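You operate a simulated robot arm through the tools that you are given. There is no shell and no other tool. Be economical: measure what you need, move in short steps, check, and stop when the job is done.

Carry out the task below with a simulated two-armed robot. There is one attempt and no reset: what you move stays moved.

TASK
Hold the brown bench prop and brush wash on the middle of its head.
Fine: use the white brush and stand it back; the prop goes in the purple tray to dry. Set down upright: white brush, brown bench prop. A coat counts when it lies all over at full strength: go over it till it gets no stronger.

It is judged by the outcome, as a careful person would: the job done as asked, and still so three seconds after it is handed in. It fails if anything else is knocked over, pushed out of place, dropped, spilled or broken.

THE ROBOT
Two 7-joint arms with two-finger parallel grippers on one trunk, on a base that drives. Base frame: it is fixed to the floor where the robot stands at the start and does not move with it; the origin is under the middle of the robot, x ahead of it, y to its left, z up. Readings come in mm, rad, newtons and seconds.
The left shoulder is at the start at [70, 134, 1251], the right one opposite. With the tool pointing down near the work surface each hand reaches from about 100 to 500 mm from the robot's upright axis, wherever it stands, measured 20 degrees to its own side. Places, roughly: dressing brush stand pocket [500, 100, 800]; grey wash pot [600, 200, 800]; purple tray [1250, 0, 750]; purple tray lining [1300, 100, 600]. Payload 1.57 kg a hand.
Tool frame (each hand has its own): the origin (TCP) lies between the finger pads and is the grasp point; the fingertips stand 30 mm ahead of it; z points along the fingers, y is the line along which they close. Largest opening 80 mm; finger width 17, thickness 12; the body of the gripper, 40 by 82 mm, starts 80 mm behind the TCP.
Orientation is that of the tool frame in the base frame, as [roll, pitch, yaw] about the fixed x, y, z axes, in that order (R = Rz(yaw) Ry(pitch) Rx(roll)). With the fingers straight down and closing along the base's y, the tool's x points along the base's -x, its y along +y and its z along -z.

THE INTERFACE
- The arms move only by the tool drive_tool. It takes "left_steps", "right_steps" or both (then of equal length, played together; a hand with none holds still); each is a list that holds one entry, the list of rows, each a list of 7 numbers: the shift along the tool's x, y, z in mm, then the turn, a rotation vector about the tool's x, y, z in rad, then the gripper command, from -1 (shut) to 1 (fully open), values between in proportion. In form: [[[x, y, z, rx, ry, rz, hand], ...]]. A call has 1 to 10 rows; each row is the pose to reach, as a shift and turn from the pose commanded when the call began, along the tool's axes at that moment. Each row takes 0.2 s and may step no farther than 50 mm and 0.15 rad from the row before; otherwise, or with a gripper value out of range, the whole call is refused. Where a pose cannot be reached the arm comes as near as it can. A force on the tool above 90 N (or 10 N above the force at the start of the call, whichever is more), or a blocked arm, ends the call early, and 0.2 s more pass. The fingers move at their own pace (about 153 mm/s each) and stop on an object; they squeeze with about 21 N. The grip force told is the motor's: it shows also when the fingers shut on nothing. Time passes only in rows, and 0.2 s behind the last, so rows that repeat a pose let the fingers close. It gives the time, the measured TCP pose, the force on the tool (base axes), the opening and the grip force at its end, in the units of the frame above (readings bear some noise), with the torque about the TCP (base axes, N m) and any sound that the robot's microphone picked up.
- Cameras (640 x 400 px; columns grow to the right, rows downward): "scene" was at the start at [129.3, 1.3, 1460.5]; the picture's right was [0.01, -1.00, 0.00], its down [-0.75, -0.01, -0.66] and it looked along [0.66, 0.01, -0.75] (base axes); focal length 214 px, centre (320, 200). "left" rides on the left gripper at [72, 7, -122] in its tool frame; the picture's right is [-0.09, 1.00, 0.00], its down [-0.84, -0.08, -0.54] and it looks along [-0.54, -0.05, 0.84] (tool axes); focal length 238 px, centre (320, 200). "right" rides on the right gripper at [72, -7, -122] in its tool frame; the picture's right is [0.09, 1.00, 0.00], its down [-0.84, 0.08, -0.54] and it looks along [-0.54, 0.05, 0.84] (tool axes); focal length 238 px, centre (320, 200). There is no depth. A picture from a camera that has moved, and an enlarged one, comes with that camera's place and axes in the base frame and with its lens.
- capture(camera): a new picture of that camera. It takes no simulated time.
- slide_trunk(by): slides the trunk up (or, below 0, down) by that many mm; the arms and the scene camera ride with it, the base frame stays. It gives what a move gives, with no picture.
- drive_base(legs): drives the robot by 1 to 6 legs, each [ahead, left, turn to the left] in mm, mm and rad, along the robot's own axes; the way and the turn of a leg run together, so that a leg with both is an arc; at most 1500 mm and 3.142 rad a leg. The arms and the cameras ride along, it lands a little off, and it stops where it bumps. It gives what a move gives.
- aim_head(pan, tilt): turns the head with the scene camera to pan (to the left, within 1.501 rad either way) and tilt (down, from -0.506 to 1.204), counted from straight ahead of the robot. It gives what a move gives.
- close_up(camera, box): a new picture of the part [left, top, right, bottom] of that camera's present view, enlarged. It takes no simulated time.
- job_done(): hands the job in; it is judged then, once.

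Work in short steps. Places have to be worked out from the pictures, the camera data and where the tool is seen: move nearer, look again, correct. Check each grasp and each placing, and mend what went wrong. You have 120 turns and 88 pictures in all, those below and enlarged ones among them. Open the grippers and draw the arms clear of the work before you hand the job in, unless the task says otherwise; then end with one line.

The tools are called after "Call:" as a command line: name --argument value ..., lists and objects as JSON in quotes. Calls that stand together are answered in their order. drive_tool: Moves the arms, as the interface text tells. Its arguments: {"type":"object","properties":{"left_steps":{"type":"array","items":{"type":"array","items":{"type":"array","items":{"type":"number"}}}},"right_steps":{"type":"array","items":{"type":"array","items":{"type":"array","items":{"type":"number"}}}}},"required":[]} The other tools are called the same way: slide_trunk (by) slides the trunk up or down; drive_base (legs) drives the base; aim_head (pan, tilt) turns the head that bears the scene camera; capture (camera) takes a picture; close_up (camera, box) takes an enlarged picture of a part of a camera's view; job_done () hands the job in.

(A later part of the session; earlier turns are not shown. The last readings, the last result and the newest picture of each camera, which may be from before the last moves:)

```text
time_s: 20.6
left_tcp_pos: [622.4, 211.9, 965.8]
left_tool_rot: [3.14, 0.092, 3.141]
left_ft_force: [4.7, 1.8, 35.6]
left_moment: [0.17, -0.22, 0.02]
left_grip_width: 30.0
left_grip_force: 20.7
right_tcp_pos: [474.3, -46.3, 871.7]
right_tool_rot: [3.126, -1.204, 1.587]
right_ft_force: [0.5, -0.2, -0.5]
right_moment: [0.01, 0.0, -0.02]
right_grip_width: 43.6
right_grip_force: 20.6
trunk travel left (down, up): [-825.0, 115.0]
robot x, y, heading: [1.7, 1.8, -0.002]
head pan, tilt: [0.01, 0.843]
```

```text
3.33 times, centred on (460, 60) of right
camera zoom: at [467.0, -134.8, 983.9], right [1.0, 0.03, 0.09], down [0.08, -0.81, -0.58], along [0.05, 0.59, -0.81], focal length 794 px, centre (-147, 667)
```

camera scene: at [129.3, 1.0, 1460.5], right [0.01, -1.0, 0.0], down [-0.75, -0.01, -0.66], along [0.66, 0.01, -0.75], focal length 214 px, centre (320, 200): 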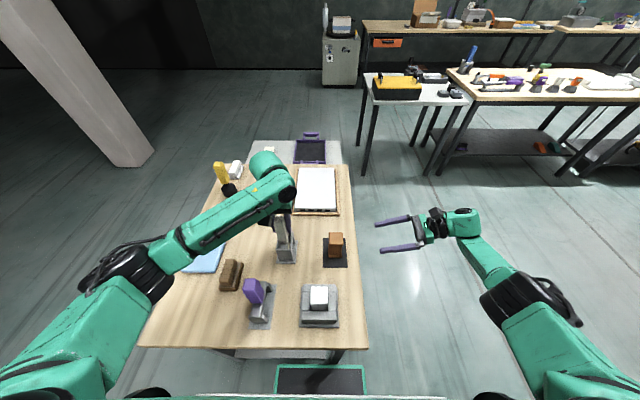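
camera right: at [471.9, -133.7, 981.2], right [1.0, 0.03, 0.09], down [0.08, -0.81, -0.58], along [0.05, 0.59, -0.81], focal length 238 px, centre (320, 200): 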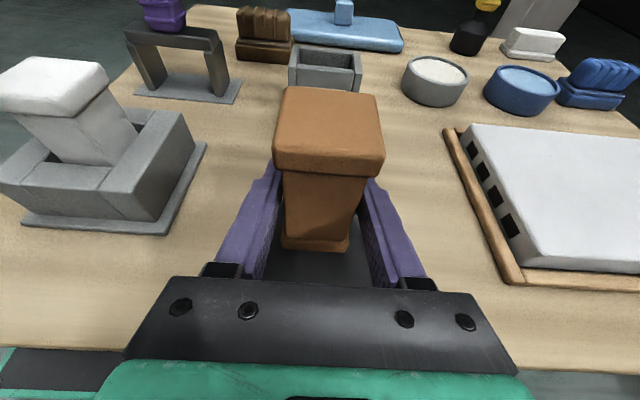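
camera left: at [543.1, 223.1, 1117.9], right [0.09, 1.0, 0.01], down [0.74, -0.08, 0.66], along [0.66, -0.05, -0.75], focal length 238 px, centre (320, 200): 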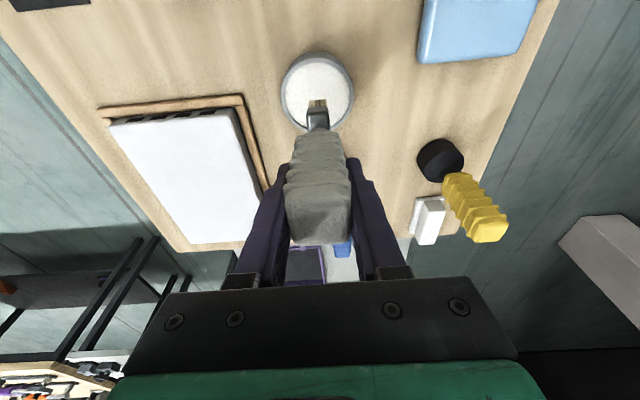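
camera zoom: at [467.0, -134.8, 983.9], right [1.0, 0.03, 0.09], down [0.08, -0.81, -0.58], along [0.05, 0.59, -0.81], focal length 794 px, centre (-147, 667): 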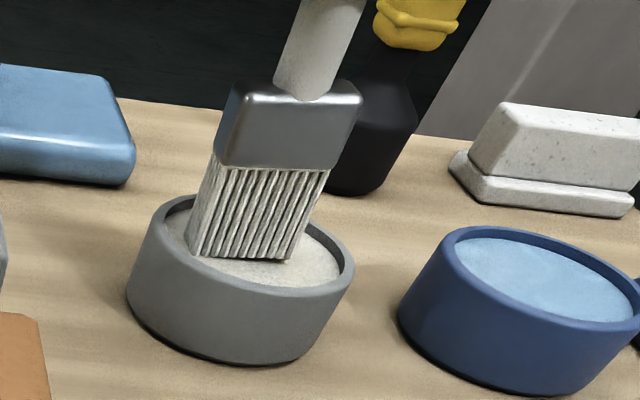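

35 N upward: the bristles reached the wash surface and are pressing; they've turned pale (loaded). I lift out gently.

Call:
drive_tool --left_steps '[[[4, -4, 40, 0, 0, 0, -1], [2, -4, 30, 0, 0, 0, -1], [1, -4, 10, 0, 0, 0, -1], [-1, -4, -20, 0, 0, 0, -1], [-1, -4, -20, 0, 0, 0, -1]]]'

Call:
close_up --camera "right" --box '[360, 0, 520, 120]'

Call:
capture --camera "left"

```text
time_s: 21.8
left_tcp_pos: [625.4, 206.7, 976.9]
left_tool_rot: [3.141, 0.08, -3.141]
left_ft_force: [0.3, 0.3, -1.9]
left_moment: [0.01, 0.02, -0.04]
left_grip_width: 29.7
left_grip_force: 20.7
left hand out of reach, approached as far as the arm can: row 1, 2
right_tcp_pos: [481.0, -46.7, 869.4]
right_tool_rot: [-3.14, -1.201, 1.568]
right_ft_force: [0.0, -0.4, -2.0]
right_moment: [-0.02, -0.02, 0.01]
right_grip_width: 43.9
right_grip_force: 21.1
trunk travel left (down, up): [-825.0, 115.0]
robot x, y, heading: [1.1, -0.6, -0.001]
head pan, tilt: [0.01, 0.843]
```

```text
3.33 times, centred on (440, 60) of right
camera zoom: at [472.3, -133.9, 980.8], right [1.0, 0.03, 0.09], down [0.08, -0.81, -0.58], along [0.05, 0.59, -0.81], focal length 794 px, centre (-80, 667)
```

zoom: 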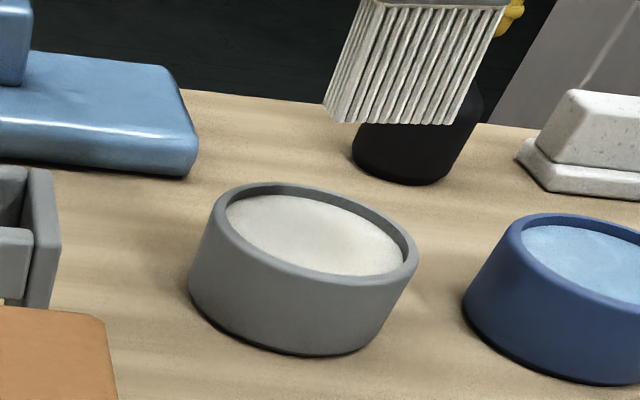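

```text
47 pictures are left
camera left: at [543.8, 214.6, 1094.2], right [0.09, 1.0, 0.01], down [0.79, -0.08, 0.61], along [0.6, -0.05, -0.8], focal length 238 px, centre (320, 200)
```

left: 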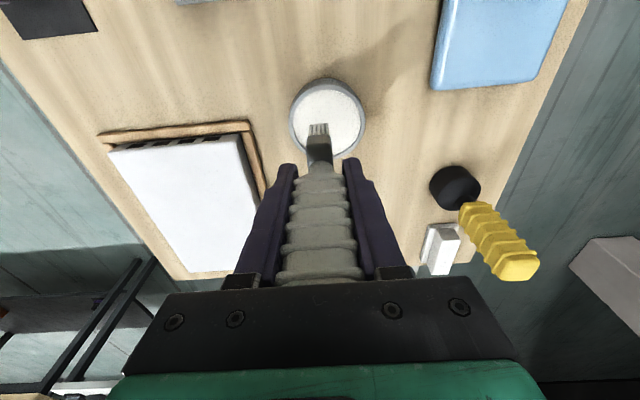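

I erred: rows are relative to the call's start, so I pressed further down first and the brush slid up ~42 mm in the grip (bristle ends now ~99 mm below the TCP); pot and everything else look in place, bristles loaded. I now raise, untilt and draw back towards the prop.

Call:
drive_tool --left_steps '[[[-2, 0, -30, 0, 0, 0, -1], [-5, 0, -60, 0, 0, 0, -1], [-7, 0, -88, 0, 0, 0, -1], [20, -30, -91, 0, 0.04, 0, -1], [50, -60, -93, 0, 0.08, 0, -1], [80, -90, -95, 0, 0.08, 0, -1], [110, -120, -97, 0, 0.08, 0, -1]]]'

Call:
capture --camera "right"

Call:
capture --camera "scene"

```text
time_s: 23.4
left_tcp_pos: [556.0, 86.7, 1041.9]
left_tool_rot: [-3.139, -0.003, -3.141]
left_ft_force: [0.8, 0.3, -1.6]
left_moment: [0.0, 0.0, 0.04]
left_grip_width: 29.5
left_grip_force: 20.8
left hand out of reach, approached as far as the arm can: row 1, 2, 4, 5, 6, 7
right_tcp_pos: [479.9, -43.5, 868.6]
right_tool_rot: [-3.14, -1.199, 1.571]
right_ft_force: [0.8, -0.2, -1.7]
right_moment: [-0.01, -0.02, 0.0]
right_grip_width: 43.8
right_grip_force: 20.2
trunk travel left (down, up): [-825.0, 115.0]
robot x, y, heading: [0.3, 1.8, -0.004]
head pan, tilt: [0.01, 0.843]
```

```text
46 pictures are left
camera right: at [472.3, -131.9, 981.2], right [1.0, 0.03, 0.09], down [0.08, -0.81, -0.58], along [0.05, 0.59, -0.81], focal length 238 px, centre (320, 200)
```

right: 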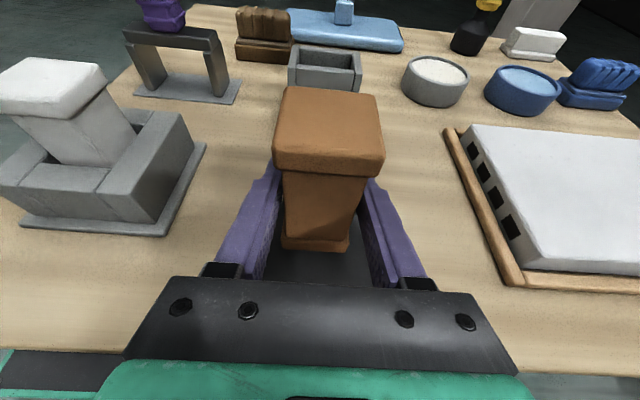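

```text
45 pictures are left
camera scene: at [130.7, 3.6, 1460.4], right [0.01, -1.0, 0.0], down [-0.75, -0.01, -0.66], along [0.66, 0.01, -0.75], focal length 214 px, centre (320, 200)
```

scene: 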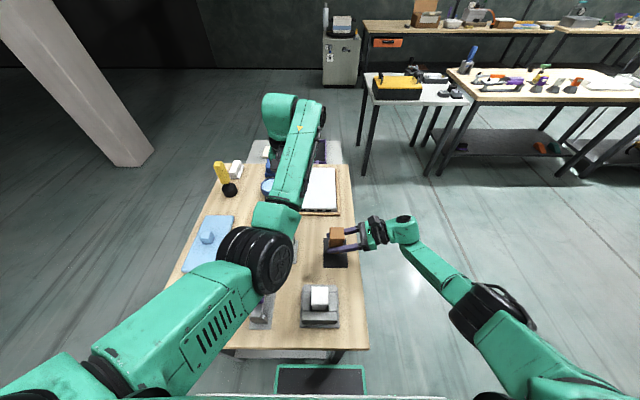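

Everything is in place. The prop's head centre is about (479,-37), top z≈910. I move the brush over it with bristles ~30 mm above.

Call:
drive_tool --left_steps '[[[19, -31, 0, 0, 0, 0, -1], [38, -62, 0, 0, 0, 0, -1], [57, -93, 0, 0, 0, 0, -1], [76, -124, 0, 0, 0, 0, -1], [76, -124, 0, 0, 0, 0, -1]]]'

Call:
capture --camera "right"

Call:
capture --camera "left"

```text
time_s: 24.6
left_tcp_pos: [530.9, -3.8, 1027.9]
left_tool_rot: [3.137, 0.001, -3.133]
left_ft_force: [1.2, 0.5, -2.1]
left_moment: [0.0, 0.04, -0.01]
left_grip_width: 29.7
left_grip_force: 20.5
left hand out of reach, approached as far as the arm can: row 1, 2, 3, 4, 5
right_tcp_pos: [478.6, -44.3, 869.2]
right_tool_rot: [3.141, -1.203, 1.571]
right_ft_force: [0.4, 0.4, -1.1]
right_moment: [-0.04, 0.0, 0.0]
right_grip_width: 43.7
right_grip_force: 20.9
trunk travel left (down, up): [-825.0, 115.0]
robot x, y, heading: [-0.3, -0.6, 0.001]
head pan, tilt: [0.01, 0.843]
```

```text
44 pictures are left
camera right: at [471.9, -133.6, 981.3], right [1.0, 0.03, 0.09], down [0.08, -0.81, -0.58], along [0.05, 0.59, -0.81], focal length 238 px, centre (320, 200)
```

right: 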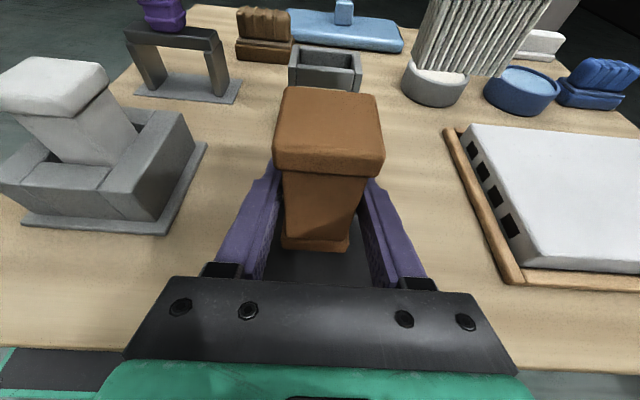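

```text
43 pictures are left
camera left: at [457.9, 1.5, 1151.4], right [0.08, 1.0, 0.01], down [0.84, -0.07, 0.54], along [0.54, -0.04, -0.84], focal length 238 px, centre (320, 200)
```

left: 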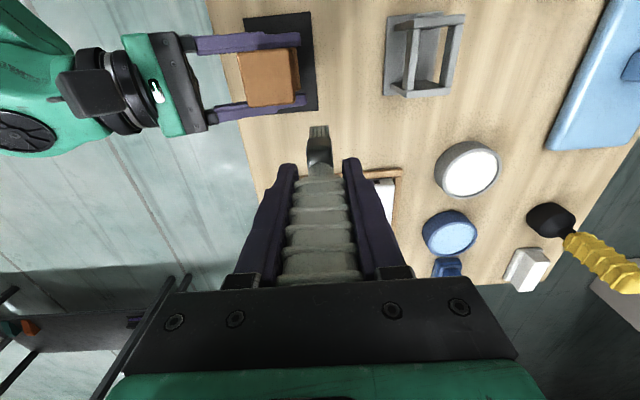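

The left arm has run into a joint limit in this posture. I back it out toward the earlier good pose above the brush stand, (485,116,1060), and then approach the prop anew.

Call:
drive_tool --left_steps '[[[0, 40, -15, 0, 0, 0, -1], [0, 80, -30, 0, 0, 0, -1], [10, 120, -35, 0, 0, 0, -1], [30, 120, -40, 0, 0, 0, -1], [46, 120, -45, 0, 0, 0, -1], [46, 120, -45, 0, 0, 0, -1]]]'

Call:
capture --camera "scene"

```text
time_s: 26.0
left_tcp_pos: [554.4, 112.8, 1040.9]
left_tool_rot: [-3.141, -0.001, -3.141]
left_ft_force: [-0.4, 1.2, -1.5]
left_moment: [0.03, 0.03, 0.01]
left_grip_width: 29.9
left_grip_force: 21.2
left hand out of reach, approached as far as the arm can: row 1, 2, 3, 4, 5, 6
right_tcp_pos: [478.6, -45.2, 868.9]
right_tool_rot: [3.141, -1.201, 1.572]
right_ft_force: [0.1, -0.6, -1.4]
right_moment: [0.02, 0.0, 0.01]
right_grip_width: 44.0
right_grip_force: 21.1
trunk travel left (down, up): [-825.0, 115.0]
robot x, y, heading: [0.9, -2.9, 0.001]
head pan, tilt: [0.01, 0.843]
```

```text
42 pictures are left
camera scene: at [129.9, 1.8, 1460.4], right [0.01, -1.0, 0.0], down [-0.75, -0.01, -0.66], along [0.66, 0.01, -0.75], focal length 214 px, centre (320, 200)
```

scene: 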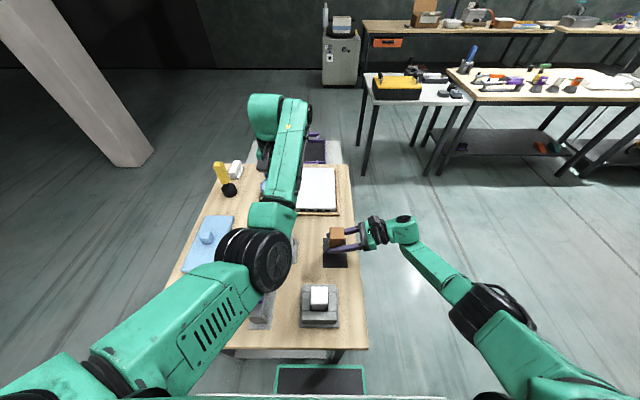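

The left elbow flipped to the inside during the overpush. I take the arm out to the extended region on the left (clear of objects at this height) to let it unfold.

Call:
drive_tool --left_steps '[[[-10, 40, -5, 0, 0, 0, -1], [-20, 80, -10, 0, 0, 0, -1], [-30, 120, -15, 0, 0, 0, -1], [-35, 160, -20, 0, 0, 0, -1], [-35, 200, -25, 0, 0, 0, -1], [-25, 240, -30, 0, 0, 0, -1], [-15, 270, -30, 0, 0, 0, -1], [-15, 270, -30, 0, 0, 0, -1]]]'

Call:
capture --camera "scene"

```text
time_s: 27.8
left_tcp_pos: [574.2, 384.5, 1071.2]
left_tool_rot: [3.141, 0.001, 3.141]
left_ft_force: [-0.9, 0.0, -1.7]
left_moment: [0.01, 0.0, 0.0]
left_grip_width: 29.6
left_grip_force: 20.9
right_tcp_pos: [478.7, -45.4, 869.7]
right_tool_rot: [3.141, -1.201, 1.572]
right_ft_force: [-0.3, -0.3, -1.3]
right_moment: [0.03, 0.01, 0.0]
right_grip_width: 44.0
right_grip_force: 20.9
trunk travel left (down, up): [-825.0, 115.0]
robot x, y, heading: [-1.8, 2.8, -0.0]
head pan, tilt: [0.01, 0.843]
```

```text
41 pictures are left
camera scene: at [130.1, 0.7, 1460.4], right [0.01, -1.0, 0.0], down [-0.75, -0.01, -0.66], along [0.66, 0.01, -0.75], focal length 214 px, centre (320, 200)
```

scene: 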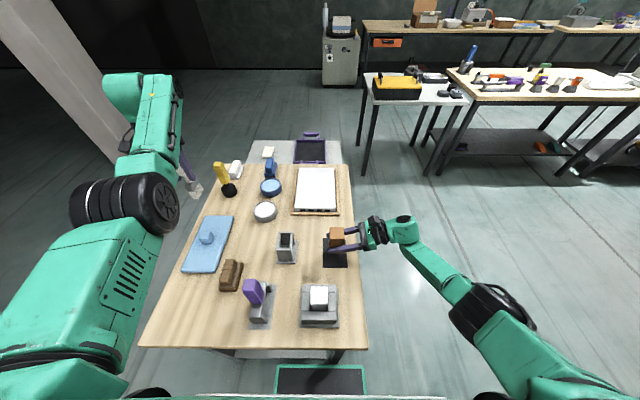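

It unfolded there. I now draw the hand nearer on the left side (x 420) to see which way the elbow folds.

Call:
drive_tool --left_steps '[[[40, 20, 0, 0, 0, 0, -1], [80, 30, 0, 0, 0, 0, -1], [120, 40, 0, 0, 0, 0, -1], [150, 40, 0, 0, 0, 0, -1], [150, 40, 0, 0, 0, 0, -1]]]'

Call:
capture --camera "scene"

```text
time_s: 29.0
left_tcp_pos: [422.0, 424.7, 1070.3]
left_tool_rot: [-3.14, -0.002, 3.141]
left_ft_force: [-0.4, 0.2, -1.2]
left_moment: [-0.04, 0.03, 0.02]
left_grip_width: 30.0
left_grip_force: 21.0
right_tcp_pos: [480.3, -45.4, 868.8]
right_tool_rot: [-3.141, -1.199, 1.571]
right_ft_force: [0.7, 1.4, -0.7]
right_moment: [0.01, -0.02, 0.0]
right_grip_width: 43.6
right_grip_force: 20.9
trunk travel left (down, up): [-825.0, 115.0]
robot x, y, heading: [-2.4, -3.0, 0.001]
head pan, tilt: [0.01, 0.843]
```

```text
40 pictures are left
camera scene: at [130.3, 1.0, 1460.4], right [0.01, -1.0, 0.0], down [-0.75, -0.01, -0.66], along [0.66, 0.01, -0.75], focal length 214 px, centre (320, 200)
```

scene: 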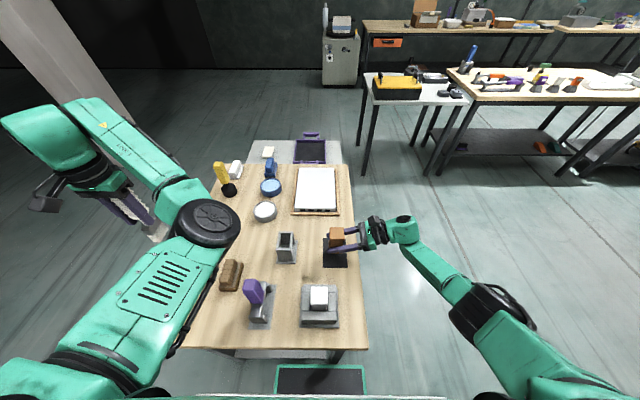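

The elbow is still inside. I try stretching the arm fully straight ahead-left and sweeping left before drawing back, to pass through the straight posture.

Call:
drive_tool --left_steps '[[[-50, 0, 0, 0, 0, 0, -1], [-100, -5, 0, 0, 0, 0, -1], [-150, -10, 0, 0, 0, 0, -1], [-200, -20, 0, 0, 0, 0, -1], [-250, -20, 0, 0, 0, 0, -1], [-250, 25, 0, 0, 0, 0, -1], [-230, 70, 0, 0, 0, 0, -1], [-190, 90, 0, 0, 0, 0, -1], [-145, 100, 0, 0, 0, 0, -1], [-100, 100, 0, 0, 0, 0, -1]]]'

Call:
capture --camera "scene"

```text
refused: row 2 steps farther than a row can; nothing moved
```

```text
39 pictures are left
camera scene: at [130.3, 1.0, 1460.4], right [0.01, -1.0, 0.0], down [-0.75, -0.01, -0.66], along [0.66, 0.01, -0.75], focal length 214 px, centre (320, 200)
```

scene: 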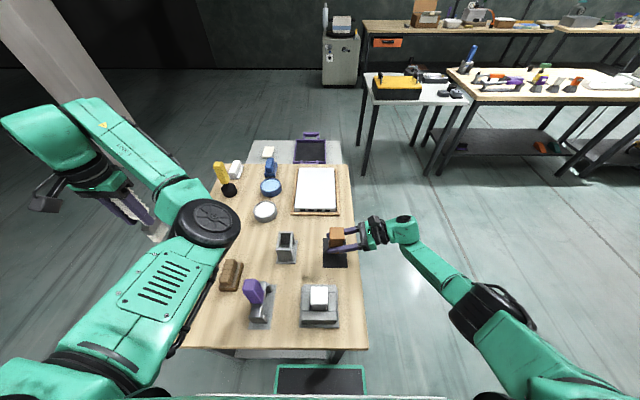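

The call was refused for a row slightly over 50 mm; I resend with smaller steps.

Call:
drive_tool --left_steps '[[[-48, 0, 0, 0, 0, 0, -1], [-96, -5, 0, 0, 0, 0, -1], [-144, -10, 0, 0, 0, 0, -1], [-192, -15, 0, 0, 0, 0, -1], [-240, -15, 0, 0, 0, 0, -1], [-240, 25, 0, 0, 0, 0, -1], [-220, 65, 0, 0, 0, 0, -1], [-180, 85, 0, 0, 0, 0, -1], [-140, 95, 0, 0, 0, 0, -1], [-100, 95, 0, 0, 0, 0, -1]]]'

Call:
capture --camera "scene"

```text
time_s: 31.2
left_tcp_pos: [532.5, 484.9, 1067.7]
left_tool_rot: [3.141, 0.0, -3.141]
left_ft_force: [0.5, 0.0, -0.5]
left_moment: [0.0, 0.02, 0.02]
left_grip_width: 29.7
left_grip_force: 20.9
left hand out of reach, approached as far as the arm can: row 3, 4, 5, 6, 7, 8, 9, 10
right_tcp_pos: [479.5, -45.0, 869.4]
right_tool_rot: [-3.14, -1.2, 1.572]
right_ft_force: [-1.6, 0.0, -1.6]
right_moment: [0.0, 0.03, -0.01]
right_grip_width: 43.6
right_grip_force: 20.7
trunk travel left (down, up): [-825.0, 115.0]
robot x, y, heading: [0.6, -1.9, -0.002]
head pan, tilt: [0.01, 0.843]
```

```text
38 pictures are left
camera scene: at [130.5, 0.8, 1460.3], right [0.01, -1.0, 0.0], down [-0.75, -0.01, -0.66], along [0.66, 0.01, -0.75], focal length 214 px, centre (320, 200)
```

scene: 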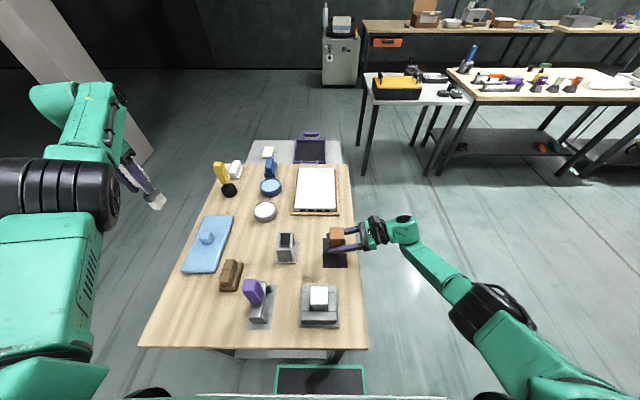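

The arm is straight now. I bring the hand right and in toward (470,200) and see which way it folds.

Call:
drive_tool --left_steps '[[[15, -35, 0, 0, 0, 0, -1], [30, -70, 0, 0, 0, 0, -1], [45, -105, 0, 0, 0, 0, -1], [55, -145, 0, 0, 0, 0, -1], [60, -190, 0, 0, 0, 0, -1], [60, -235, 0, 0, 0, 0, -1], [60, -280, 0, 0, 0, 0, -1], [60, -280, 0, 0, 0, 0, -1]]]'

Call:
capture --camera "scene"

```text
time_s: 33.0
left_tcp_pos: [585.3, 336.0, 1082.3]
left_tool_rot: [-3.043, -0.041, 3.137]
left_ft_force: [0.8, 0.6, -1.8]
left_moment: [0.04, 0.03, 0.02]
left_grip_width: 29.8
left_grip_force: 20.9
left hand out of reach, approached as far as the arm can: row 1, 2, 3, 4, 5, 6, 7, 8
right_tcp_pos: [481.3, -46.3, 868.5]
right_tool_rot: [-3.139, -1.202, 1.567]
right_ft_force: [0.2, 0.2, -1.0]
right_moment: [-0.01, 0.0, -0.01]
right_grip_width: 43.9
right_grip_force: 20.7
trunk travel left (down, up): [-825.0, 115.0]
robot x, y, heading: [1.3, 1.4, -0.002]
head pan, tilt: [0.01, 0.843]
```

```text
37 pictures are left
camera scene: at [131.6, -0.9, 1460.2], right [0.01, -1.0, 0.0], down [-0.75, -0.01, -0.66], along [0.66, 0.01, -0.75], focal length 214 px, centre (320, 200)
```

scene: 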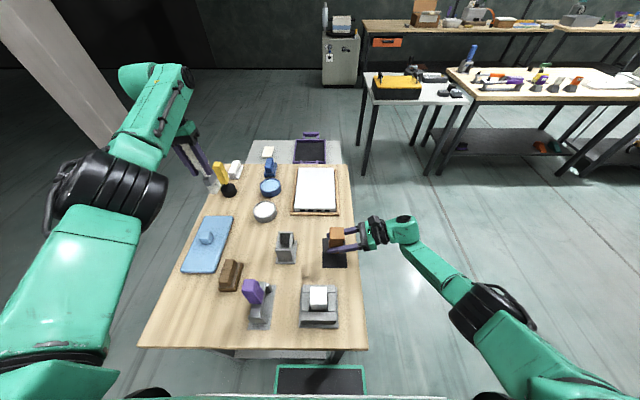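

It's stuck straight. I try raising the hand toward its starting height (z≈1230), where the original posture was, and drawing in.

Call:
drive_tool --left_steps '[[[0, 0, -45, 0, 0, 0, -1], [10, -5, -90, 0, 0, 0, -1], [25, -15, -130, 0, 0, 0, -1], [50, -30, -150, 0, 0, 0, -1], [80, -50, -150, 0, 0, 0, -1], [105, -80, -150, 0, 0, 0, -1], [110, -120, -150, 0, 0, 0, -1], [110, -120, -150, 0, 0, 0, -1]]]'

Call:
capture --camera "scene"

```text
time_s: 34.8
left_tcp_pos: [488.9, 233.5, 1246.2]
left_tool_rot: [-3.039, -0.038, 3.141]
left_ft_force: [-0.4, -0.3, -1.4]
left_moment: [0.0, 0.02, 0.02]
left_grip_width: 30.0
left_grip_force: 21.4
left hand out of reach, approached as far as the arm can: row 1, 2, 3
right_tcp_pos: [478.2, -45.4, 870.0]
right_tool_rot: [3.141, -1.201, 1.572]
right_ft_force: [0.8, 0.1, -0.8]
right_moment: [0.02, 0.02, 0.01]
right_grip_width: 43.7
right_grip_force: 20.5
trunk travel left (down, up): [-825.0, 115.0]
robot x, y, heading: [-3.1, 2.3, 0.003]
head pan, tilt: [0.01, 0.843]
```

```text
36 pictures are left
camera scene: at [129.7, 2.2, 1460.4], right [0.01, -1.0, 0.0], down [-0.75, -0.01, -0.66], along [0.66, 0.01, -0.75], focal length 214 px, centre (320, 200)
```

scene: 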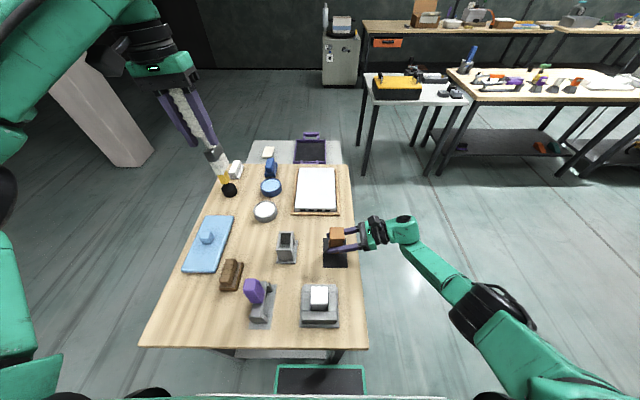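

The arm is back in its original elbow-out posture, tool tilted by ~0.1 rad. I straighten the tool first.

Call:
drive_tool --left_steps '[[[0, 0, 0, -0.103, -0.038, 0, -1], [0, 0, 0, -0.103, -0.038, 0, -1]]]'

```text
time_s: 35.4
left_tcp_pos: [488.3, 234.1, 1245.6]
left_tool_rot: [3.138, 0.0, 3.141]
left_ft_force: [0.5, -0.1, -0.9]
left_moment: [0.02, 0.03, 0.02]
left_grip_width: 29.7
left_grip_force: 20.7
right_tcp_pos: [479.4, -44.6, 869.3]
right_tool_rot: [3.141, -1.201, 1.572]
right_ft_force: [0.0, 0.0, -1.0]
right_moment: [-0.01, -0.01, -0.03]
right_grip_width: 43.4
right_grip_force: 20.4
trunk travel left (down, up): [-825.0, 115.0]
robot x, y, heading: [-3.9, -0.1, 0.003]
head pan, tilt: [0.01, 0.843]
```

Straight again. I go down and across to (480,80,1080), on the way to the prop.

Call:
drive_tool --left_steps '[[[2, -30, 30, 0, 0, 0, -1], [4, -60, 60, 0, 0, 0, -1], [6, -90, 90, 0, 0, 0, -1], [8, -120, 120, 0, 0, 0, -1], [8, -140, 150, 0, 0, 0, -1], [8, -154, 165, 0, 0, 0, -1], [8, -190, 175, 0, 0, 0, -1], [8, -230, 180, 0, 0, 0, -1], [8, -271, 185, 0, 0, 0, -1], [8, -271, 185, 0, 0, 0, -1]]]'

Call:
capture --camera "right"

Call:
capture --camera "scene"

```text
time_s: 37.6
left_tcp_pos: [481.4, -34.4, 1058.5]
left_tool_rot: [3.139, -0.003, 3.139]
left_ft_force: [0.4, -0.2, -1.7]
left_moment: [-0.01, 0.01, -0.02]
left_grip_width: 30.0
left_grip_force: 21.0
right_tcp_pos: [479.4, -45.0, 869.7]
right_tool_rot: [3.142, -1.199, 1.574]
right_ft_force: [0.5, 0.3, -1.6]
right_moment: [0.0, 0.0, 0.01]
right_grip_width: 44.0
right_grip_force: 21.2
trunk travel left (down, up): [-825.0, 115.0]
robot x, y, heading: [1.3, -0.2, -0.004]
head pan, tilt: [0.01, 0.843]
```

```text
35 pictures are left
camera right: at [471.8, -133.1, 981.4], right [1.0, 0.03, 0.09], down [0.08, -0.81, -0.58], along [0.05, 0.59, -0.81], focal length 238 px, centre (320, 200)
```

right: 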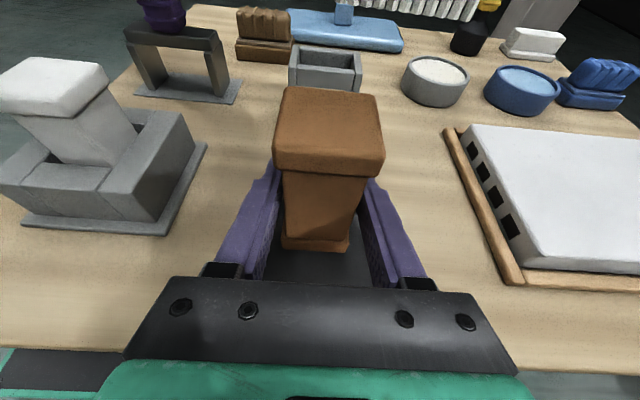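

```text
34 pictures are left
camera scene: at [129.8, 2.2, 1460.4], right [0.01, -1.0, 0.0], down [-0.75, -0.01, -0.66], along [0.66, 0.01, -0.75], focal length 214 px, centre (320, 200)
```

scene: 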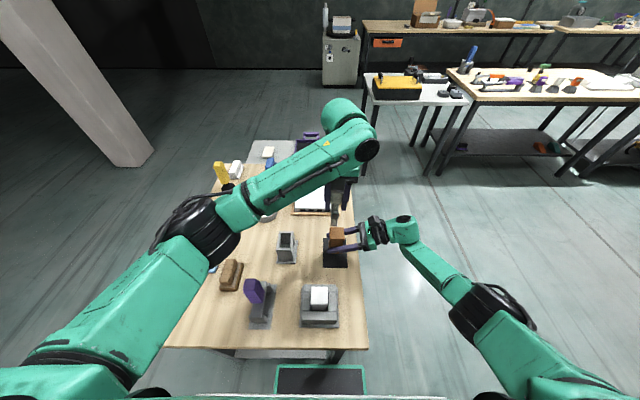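

The brush is above the prop. The bristles seem offset ~+20 mm in x from the TCP; I check for tilt with enlarged views.

Call:
close_up --camera "right" --box '[260, 0, 500, 150]'

Call:
capture --camera "left"

Call:
close_up --camera "scene" --box '[300, 160, 400, 260]'

```text
2.67 times, centred on (380, 75) of right
camera zoom: at [471.8, -133.1, 981.4], right [1.0, 0.03, 0.09], down [0.08, -0.81, -0.58], along [0.05, 0.59, -0.81], focal length 636 px, centre (160, 533)
```

zoom: 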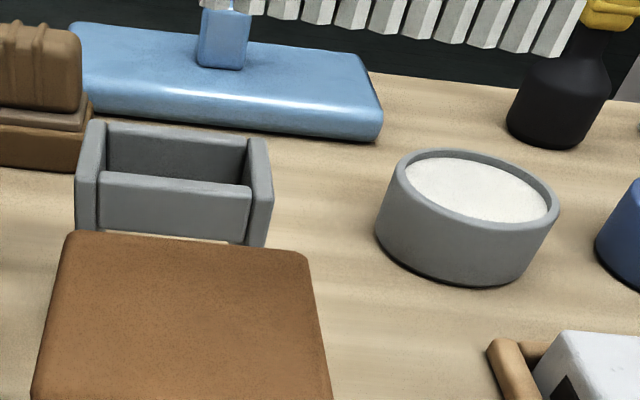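

```text
32 pictures are left
camera left: at [410.0, -27.9, 1181.0], right [0.09, 1.0, 0.0], down [0.84, -0.08, 0.54], along [0.54, -0.05, -0.84], focal length 238 px, centre (320, 200)
```

left: 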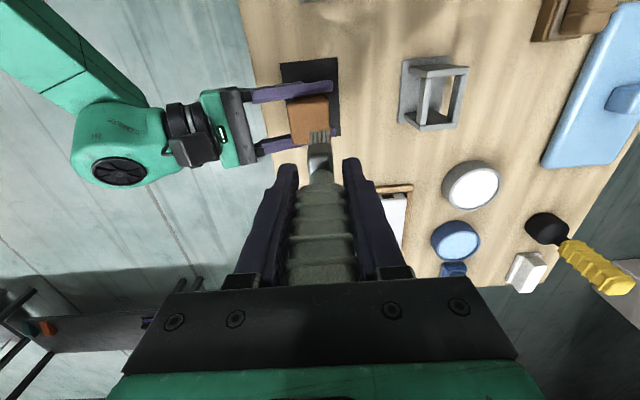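

```text
4.00 times, centred on (350, 210) of scene
camera zoom: at [129.8, 2.2, 1460.4], right [0.01, -1.0, 0.0], down [-0.75, -0.01, -0.66], along [0.66, 0.01, -0.75], focal length 858 px, centre (200, 160)
```

zoom: 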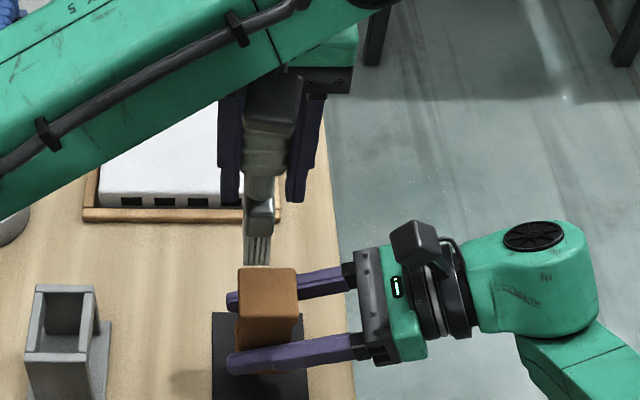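

The bristles are level, centred about 20 mm ahead of the TCP in x; head centre is (479,-45) by the scene and left views. I shift by (-20,-9) and lower 35 mm, stopping short of contact.

Call:
drive_tool --left_steps '[[[10, -5, 0, 0, 0, 0, -1], [20, -9, 10, 0, 0, 0, -1], [20, -9, 35, 0, 0, 0, -1], [20, -9, 35, 0, 0, 0, -1]]]'

Call:
capture --camera "right"

Call:
close_up --camera "scene" --box '[300, 180, 380, 260]'

```text
time_s: 38.6
left_tcp_pos: [459.1, -45.0, 1022.5]
left_tool_rot: [3.138, -0.001, 3.14]
left_ft_force: [-0.2, -0.6, -0.8]
left_moment: [-0.01, -0.02, -0.02]
left_grip_width: 29.8
left_grip_force: 21.7
right_tcp_pos: [479.6, -44.9, 869.2]
right_tool_rot: [3.14, -1.201, 1.572]
right_ft_force: [0.7, -0.2, -1.1]
right_moment: [-0.01, -0.02, 0.01]
right_grip_width: 43.7
right_grip_force: 21.1
trunk travel left (down, up): [-825.0, 115.0]
robot x, y, heading: [-0.7, 2.4, 0.0]
head pan, tilt: [0.01, 0.843]
```

```text
30 pictures are left
camera right: at [471.6, -133.9, 981.4], right [1.0, 0.03, 0.09], down [0.08, -0.81, -0.58], along [0.05, 0.59, -0.81], focal length 238 px, centre (320, 200)
```

right: 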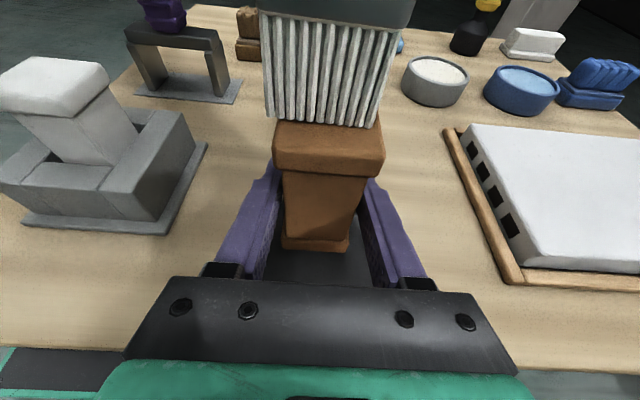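

```text
5.00 times, centred on (340, 220) of scene
camera zoom: at [129.6, 1.0, 1460.4], right [0.01, -1.0, 0.0], down [-0.75, -0.01, -0.66], along [0.66, 0.01, -0.75], focal length 1072 px, centre (220, 100)
```

zoom: 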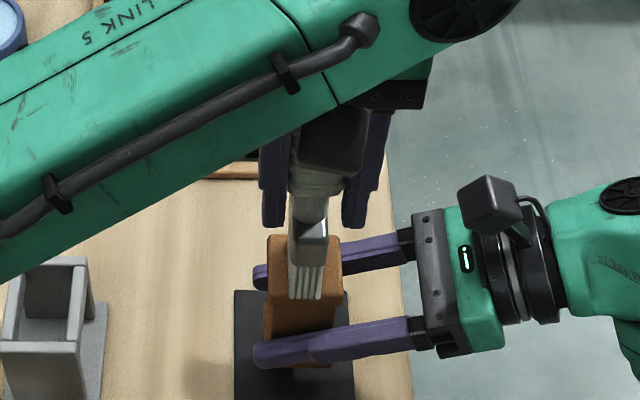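

Bristles are centred over the head, ~10 mm above. I lower in small steps watching the force.

Call:
drive_tool --left_steps '[[[-2, 0, 4, 0, 0, 0, -1], [-2, 0, 8, 0, 0, 0, -1], [-2, 0, 8, 0, 0, 0, -1]]]'

```text
time_s: 39.4
left_tcp_pos: [463.8, -44.3, 1015.6]
left_tool_rot: [3.139, -0.001, 3.14]
left_ft_force: [-8.2, -0.3, 17.3]
left_moment: [-0.03, 0.44, 0.03]
left_grip_width: 29.8
left_grip_force: 20.8
right_tcp_pos: [478.1, -44.4, 868.8]
right_tool_rot: [-3.139, -1.197, 1.568]
right_ft_force: [7.5, 1.0, -20.9]
right_moment: [0.01, 0.48, 0.0]
right_grip_width: 44.3
right_grip_force: 21.3
trunk travel left (down, up): [-825.0, 115.0]
robot x, y, heading: [2.5, -2.4, -0.001]
head pan, tilt: [0.01, 0.843]
```

Firm contact (≈19 N), more than needed. I ease up 4 mm and stroke ±12 mm in y at light contact.

Call:
drive_tool --left_steps '[[[0, 0, -4, 0, 0, 0, -1], [0, 6, -4, 0, 0, 0, -1], [0, 12, -4, 0, 0, 0, -1], [0, 6, -4, 0, 0, 0, -1], [0, 0, -4, 0, 0, 0, -1], [0, -6, -4, 0, 0, 0, -1], [0, -12, -4, 0, 0, 0, -1], [0, -6, -4, 0, 0, 0, -1], [0, 0, -4, 0, 0, 0, -1]]]'

Call:
capture --camera "right"

```text
time_s: 41.4
left_tcp_pos: [462.1, -44.2, 1019.4]
left_tool_rot: [3.139, -0.004, 3.141]
left_ft_force: [-0.3, 0.6, -1.2]
left_moment: [0.0, 0.0, -0.05]
left_grip_width: 29.6
left_grip_force: 20.4
right_tcp_pos: [478.9, -44.3, 869.2]
right_tool_rot: [-3.141, -1.2, 1.57]
right_ft_force: [-0.1, 0.3, -2.2]
right_moment: [0.01, 0.01, 0.02]
right_grip_width: 44.1
right_grip_force: 20.9
trunk travel left (down, up): [-825.0, 115.0]
robot x, y, heading: [-1.1, 0.7, -0.001]
head pan, tilt: [0.01, 0.843]
```

```text
28 pictures are left
camera right: at [471.8, -133.4, 981.3], right [1.0, 0.03, 0.09], down [0.08, -0.81, -0.58], along [0.05, 0.59, -0.81], focal length 238 px, centre (320, 200)
```

right: 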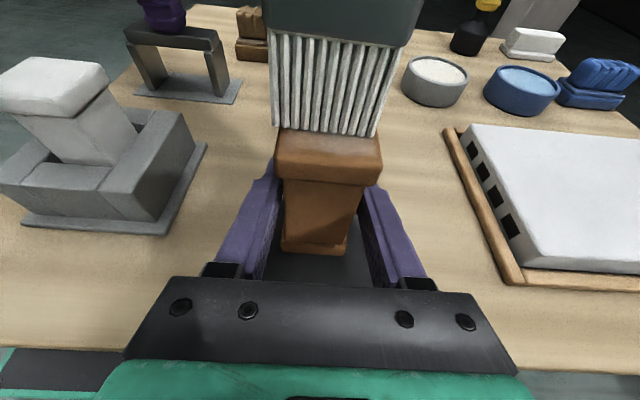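

A faint pale coat shows, but contact was lost after easing (and the prop slid ~3 mm down in the grip). I lower 2 mm and read the force.

Call:
drive_tool --left_steps '[[[0, 0, 2, 0, 0, 0, -1], [0, 0, 2, 0, 0, 0, -1]]]'

```text
time_s: 42.0
left_tcp_pos: [461.9, -45.2, 1016.8]
left_tool_rot: [3.14, -0.001, 3.139]
left_ft_force: [0.1, 1.1, 2.4]
left_moment: [0.08, -0.04, 0.04]
left_grip_width: 29.9
left_grip_force: 20.8
right_tcp_pos: [479.4, -45.7, 868.8]
right_tool_rot: [-3.141, -1.201, 1.568]
right_ft_force: [1.1, -0.8, -4.3]
right_moment: [0.06, 0.12, 0.03]
right_grip_width: 43.8
right_grip_force: 21.7
trunk travel left (down, up): [-825.0, 115.0]
robot x, y, heading: [0.7, 0.4, 0.006]
head pan, tilt: [0.01, 0.843]
```

About 3.5 N now: good. I stroke back and forth across the middle.

Call:
drive_tool --left_steps '[[[0, 6, 0.5, 0, 0, 0, -1], [0, 12, 0.5, 0, 0, 0, -1], [0, 6, 0.5, 0, 0, 0, -1], [0, 0, 0.5, 0, 0, 0, -1], [0, -6, 0.5, 0, 0, 0, -1], [0, -12, 0.5, 0, 0, 0, -1], [0, -6, 0.5, 0, 0, 0, -1], [0, 0, 0.5, 0, 0, 0, -1], [0, 10, 0.5, 0, 0, 0, -1], [0, -10, 0.5, 0, 0, 0, -1]]]'

Call:
drive_tool --left_steps '[[[0, 25, -10, 0, 0, 0, -1], [0, 65, -30, 0, 0, 0, -1], [0, 100, -50, 0, 0, 0, -1], [0, 100, -50, 0, 0, 0, -1]]]'

Call:
close_up --camera "right" --box '[240, 60, 420, 200]'

```text
time_s: 44.2
left_tcp_pos: [462.0, -55.6, 1017.5]
left_tool_rot: [3.136, -0.002, 3.141]
left_ft_force: [-0.2, 3.6, 3.5]
left_moment: [0.38, -0.1, 0.1]
left_grip_width: 29.7
left_grip_force: 21.3
right_tcp_pos: [479.0, -46.9, 871.2]
right_tool_rot: [-3.142, -1.203, 1.568]
right_ft_force: [-0.2, -4.8, -6.8]
right_moment: [0.28, 0.16, -0.08]
right_grip_width: 43.7
right_grip_force: 21.6
trunk travel left (down, up): [-825.0, 115.0]
robot x, y, heading: [1.5, -4.1, 0.003]
head pan, tilt: [0.01, 0.843]
```

```text
time_s: 45.2
left_tcp_pos: [462.0, 43.5, 1068.7]
left_tool_rot: [3.138, -0.001, 3.141]
left_ft_force: [0.5, -0.2, -1.1]
left_moment: [0.03, 0.07, -0.01]
left_grip_width: 29.9
left_grip_force: 21.1
right_tcp_pos: [479.9, -45.3, 869.4]
right_tool_rot: [3.141, -1.203, 1.571]
right_ft_force: [-0.3, -1.0, -1.4]
right_moment: [0.06, 0.01, 0.02]
right_grip_width: 43.7
right_grip_force: 21.4
trunk travel left (down, up): [-825.0, 115.0]
robot x, y, heading: [-2.5, 0.5, -0.001]
head pan, tilt: [0.01, 0.843]
```

```text
2.86 times, centred on (330, 130) of right
camera zoom: at [471.9, -134.2, 981.2], right [1.0, 0.03, 0.09], down [0.08, -0.81, -0.58], along [0.05, 0.59, -0.81], focal length 681 px, centre (291, 400)
```

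zoom: 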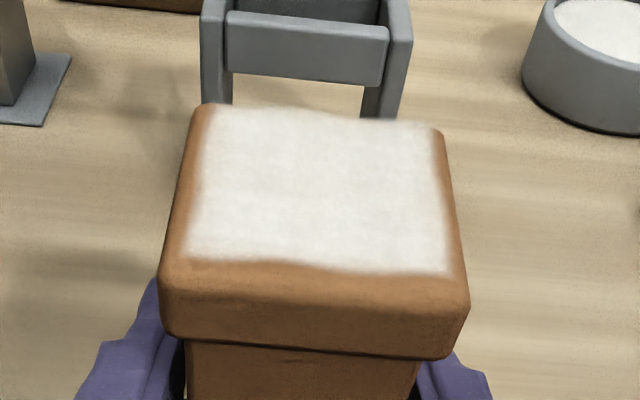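

A strong white coat covers the middle. I go over it once more to be sure it is at full strength, then compare.

Call:
drive_tool --left_steps '[[[0, -35, 20, 0, 0, 0, -1], [0, -75, 40, 0, 0, 0, -1], [0, -87, 49.5, 0, 0, 0, -1], [0, -90, 51.5, 0, 0, 0, -1], [0, -96, 51.5, 0, 0, 0, -1], [0, -104, 51.5, 0, 0, 0, -1], [0, -96, 51.5, 0, 0, 0, -1], [0, -88, 51.5, 0, 0, 0, -1], [0, -80, 51.5, 0, 0, 0, -1], [0, -90, 51.5, 0, 0, 0, -1]]]'

Call:
drive_tool --left_steps '[[[0, -8, 0, 0, 0, 0, -1], [0, -15, 0, 0, 0, 0, -1], [0, -8, 0, 0, 0, 0, -1], [0, 0, 0, 0, 0, 0, -1], [0, 8, 0, 0, 0, 0, -1], [0, 25, -10, 0, 0, 0, -1], [0, 60, -30, 0, 0, 0, -1], [0, 95, -52, 0, 0, 0, -1], [0, 95, -52, 0, 0, 0, -1]]]'

Call:
close_up --camera "right" --box '[240, 60, 420, 200]'

```text
time_s: 47.4
left_tcp_pos: [462.4, -43.4, 1015.2]
left_tool_rot: [3.129, -0.001, -3.14]
left_ft_force: [0.4, 9.3, 9.5]
left_moment: [0.83, -0.41, 0.37]
left_grip_width: 29.9
left_grip_force: 21.1
right_tcp_pos: [480.2, -49.0, 868.5]
right_tool_rot: [-3.136, -1.199, 1.565]
right_ft_force: [0.0, -10.0, -14.2]
right_moment: [0.52, 0.25, -0.17]
right_grip_width: 44.0
right_grip_force: 21.1
trunk travel left (down, up): [-825.0, 115.0]
robot x, y, heading: [-2.0, -2.2, -0.002]
head pan, tilt: [0.01, 0.843]
```

```text
time_s: 49.4
left_tcp_pos: [461.7, 48.7, 1067.8]
left_tool_rot: [3.139, -0.002, 3.14]
left_ft_force: [-0.1, -0.1, -1.7]
left_moment: [0.01, 0.02, -0.02]
left_grip_width: 29.7
left_grip_force: 20.9
right_tcp_pos: [480.1, -46.2, 870.1]
right_tool_rot: [-3.14, -1.202, 1.572]
right_ft_force: [-0.5, 0.3, -2.0]
right_moment: [0.06, -0.02, 0.0]
right_grip_width: 43.9
right_grip_force: 20.8
trunk travel left (down, up): [-825.0, 115.0]
robot x, y, heading: [1.7, 1.4, 0.003]
head pan, tilt: [0.01, 0.843]
```

```text
2.86 times, centred on (330, 130) of right
camera zoom: at [471.9, -134.5, 981.2], right [1.0, 0.03, 0.09], down [0.08, -0.81, -0.59], along [0.05, 0.59, -0.81], focal length 681 px, centre (291, 400)
```

zoom: 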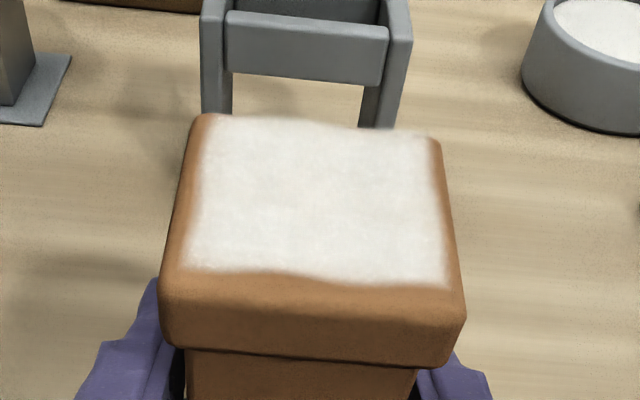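

Coat unchanged on a further pass, so it's at full strength. Now I bring the brush above its stand at (464,116), bristles ~45 mm above the walls, and look.

Call:
drive_tool --left_steps '[[[0, 35, 0, 0, 0, 0, -1], [-1, 67, 10, 0, 0, 0, -1], [-2, 67, 55, 0, 0, 0, -1], [-2, 67, 55, 0, 0, 0, -1]]]'

Call:
close_up --camera "right" --box '[220, 0, 420, 110]'

Call:
close_up --camera "scene" --box '[240, 180, 340, 270]'

Call:
capture --camera "left"

```text
time_s: 50.4
left_tcp_pos: [462.8, 116.2, 1013.0]
left_tool_rot: [3.139, 0.0, 3.14]
left_ft_force: [-0.2, 0.3, -1.8]
left_moment: [-0.01, 0.03, 0.0]
left_grip_width: 29.8
left_grip_force: 21.0
right_tcp_pos: [478.8, -45.1, 870.2]
right_tool_rot: [3.141, -1.202, 1.571]
right_ft_force: [-0.1, -0.4, -1.8]
right_moment: [0.01, 0.01, 0.02]
right_grip_width: 43.8
right_grip_force: 20.9
trunk travel left (down, up): [-825.0, 115.0]
robot x, y, heading: [1.5, 0.3, 0.0]
head pan, tilt: [0.01, 0.843]
```

```text
3.20 times, centred on (320, 55) of right
camera zoom: at [471.6, -133.5, 981.5], right [1.0, 0.03, 0.09], down [0.08, -0.81, -0.58], along [0.05, 0.59, -0.81], focal length 763 px, centre (320, 664)
```

zoom: 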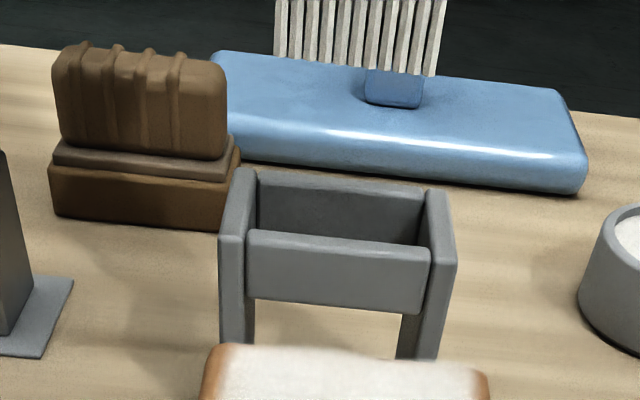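

```text
4.44 times, centred on (290, 225) of scene
camera zoom: at [129.5, 1.6, 1460.5], right [0.01, -1.0, 0.0], down [-0.75, -0.01, -0.66], along [0.66, 0.01, -0.75], focal length 953 px, centre (453, 89)
```

zoom: 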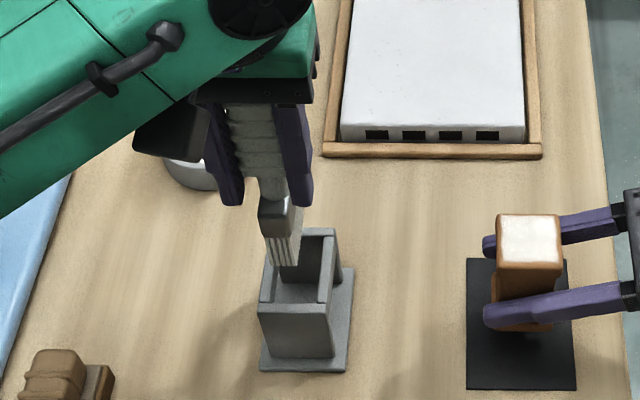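

```text
23 pictures are left
camera left: at [390.5, 123.2, 1135.7], right [0.09, 1.0, 0.0], down [0.84, -0.08, 0.54], along [0.54, -0.05, -0.84], focal length 238 px, centre (320, 200)
```

left: 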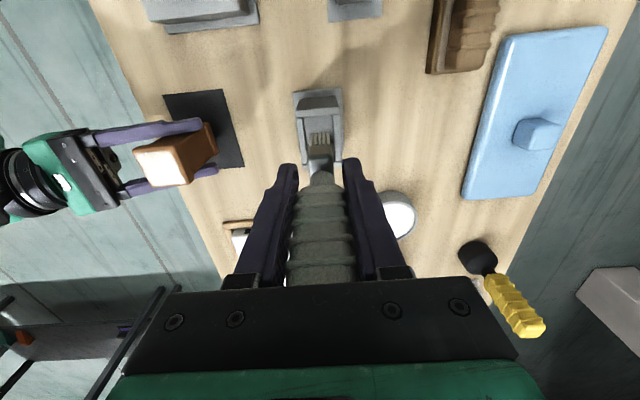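

Bristles (x 457–500, y≈119) line up with the pocket interior (x 452–505, y≈117). I shift 2 mm in y and lower into it part way, watching force.

Call:
drive_tool --left_steps '[[[0, -2, 15, 0, 0, 0, -1], [0, -2, 30, 0, 0, 0, -1], [0, -2, 45, 0, 0, 0, -1], [0, -2, 60, 0, 0, 0, -1], [0, -2, 60, 0, 0, 0, -1]]]'

Call:
close_up --camera "right" --box '[220, 0, 420, 110]'

Call:
close_up --camera "scene" --box '[240, 180, 340, 270]'

```text
time_s: 51.6
left_tcp_pos: [461.7, 115.0, 953.0]
left_tool_rot: [3.138, 0.001, 3.14]
left_ft_force: [0.5, 0.3, -1.6]
left_moment: [0.02, 0.02, 0.0]
left_grip_width: 30.0
left_grip_force: 20.7
right_tcp_pos: [478.7, -45.2, 869.6]
right_tool_rot: [-3.142, -1.201, 1.572]
right_ft_force: [0.1, 0.0, -1.8]
right_moment: [0.01, 0.01, -0.02]
right_grip_width: 43.7
right_grip_force: 20.9
trunk travel left (down, up): [-825.0, 115.0]
robot x, y, heading: [0.4, 0.5, 0.003]
head pan, tilt: [0.01, 0.843]
```

```text
3.20 times, centred on (320, 55) of right
camera zoom: at [471.7, -133.6, 981.4], right [1.0, 0.03, 0.09], down [0.08, -0.81, -0.58], along [0.05, 0.59, -0.81], focal length 763 px, centre (320, 664)
```

zoom: 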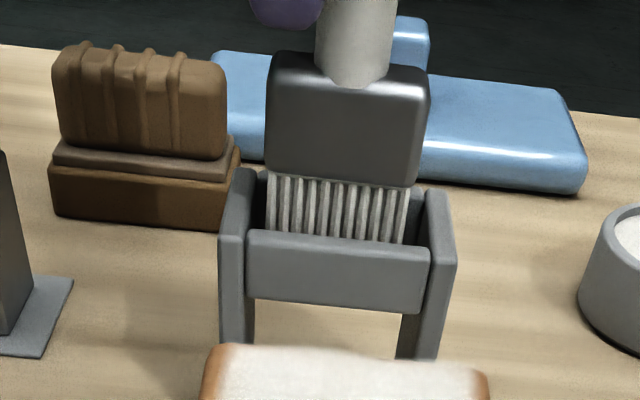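

```text
4.44 times, centred on (290, 225) of scene
camera zoom: at [129.6, 1.4, 1460.4], right [0.01, -1.0, 0.0], down [-0.75, -0.01, -0.66], along [0.66, 0.01, -0.75], focal length 953 px, centre (453, 89)
```

zoom: 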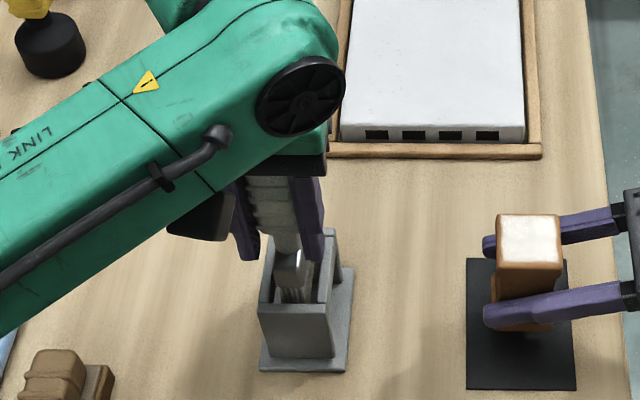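

The bristles are inside the pocket cleanly with no force. I keep lowering.

Call:
drive_tool --left_steps '[[[0, 0, 12, 0, 0, 0, -1], [0, 0, 24, 0, 0, 0, -1], [0, 0, 34, 0, 0, 0, -1], [0, 0, 34, 0, 0, 0, -1]]]'

Call:
close_up --camera "right" --box '[220, 0, 420, 110]'

```text
time_s: 52.6
left_tcp_pos: [462.2, 114.1, 918.6]
left_tool_rot: [3.138, -0.002, 3.141]
left_ft_force: [0.4, 0.7, -2.0]
left_moment: [0.0, 0.02, 0.01]
left_grip_width: 29.9
left_grip_force: 21.5
right_tcp_pos: [478.7, -45.2, 868.4]
right_tool_rot: [3.141, -1.201, 1.573]
right_ft_force: [-0.7, 0.2, -2.1]
right_moment: [0.02, 0.01, -0.01]
right_grip_width: 43.8
right_grip_force: 21.3
trunk travel left (down, up): [-825.0, 115.0]
robot x, y, heading: [1.5, 1.1, -0.003]
head pan, tilt: [0.01, 0.843]
```

```text
3.20 times, centred on (320, 55) of right
camera zoom: at [471.7, -133.7, 981.4], right [1.0, 0.03, 0.09], down [0.08, -0.81, -0.58], along [0.05, 0.59, -0.81], focal length 763 px, centre (320, 664)
```

zoom: 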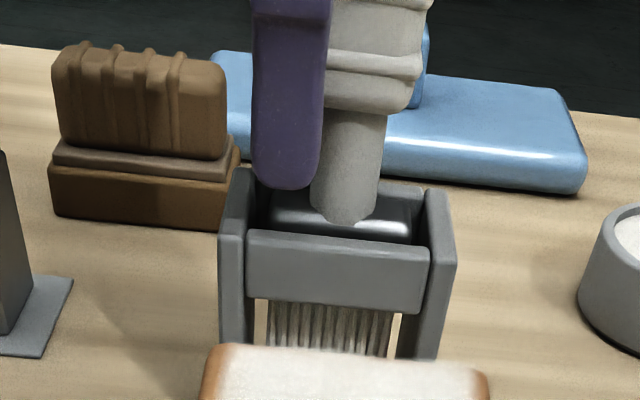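

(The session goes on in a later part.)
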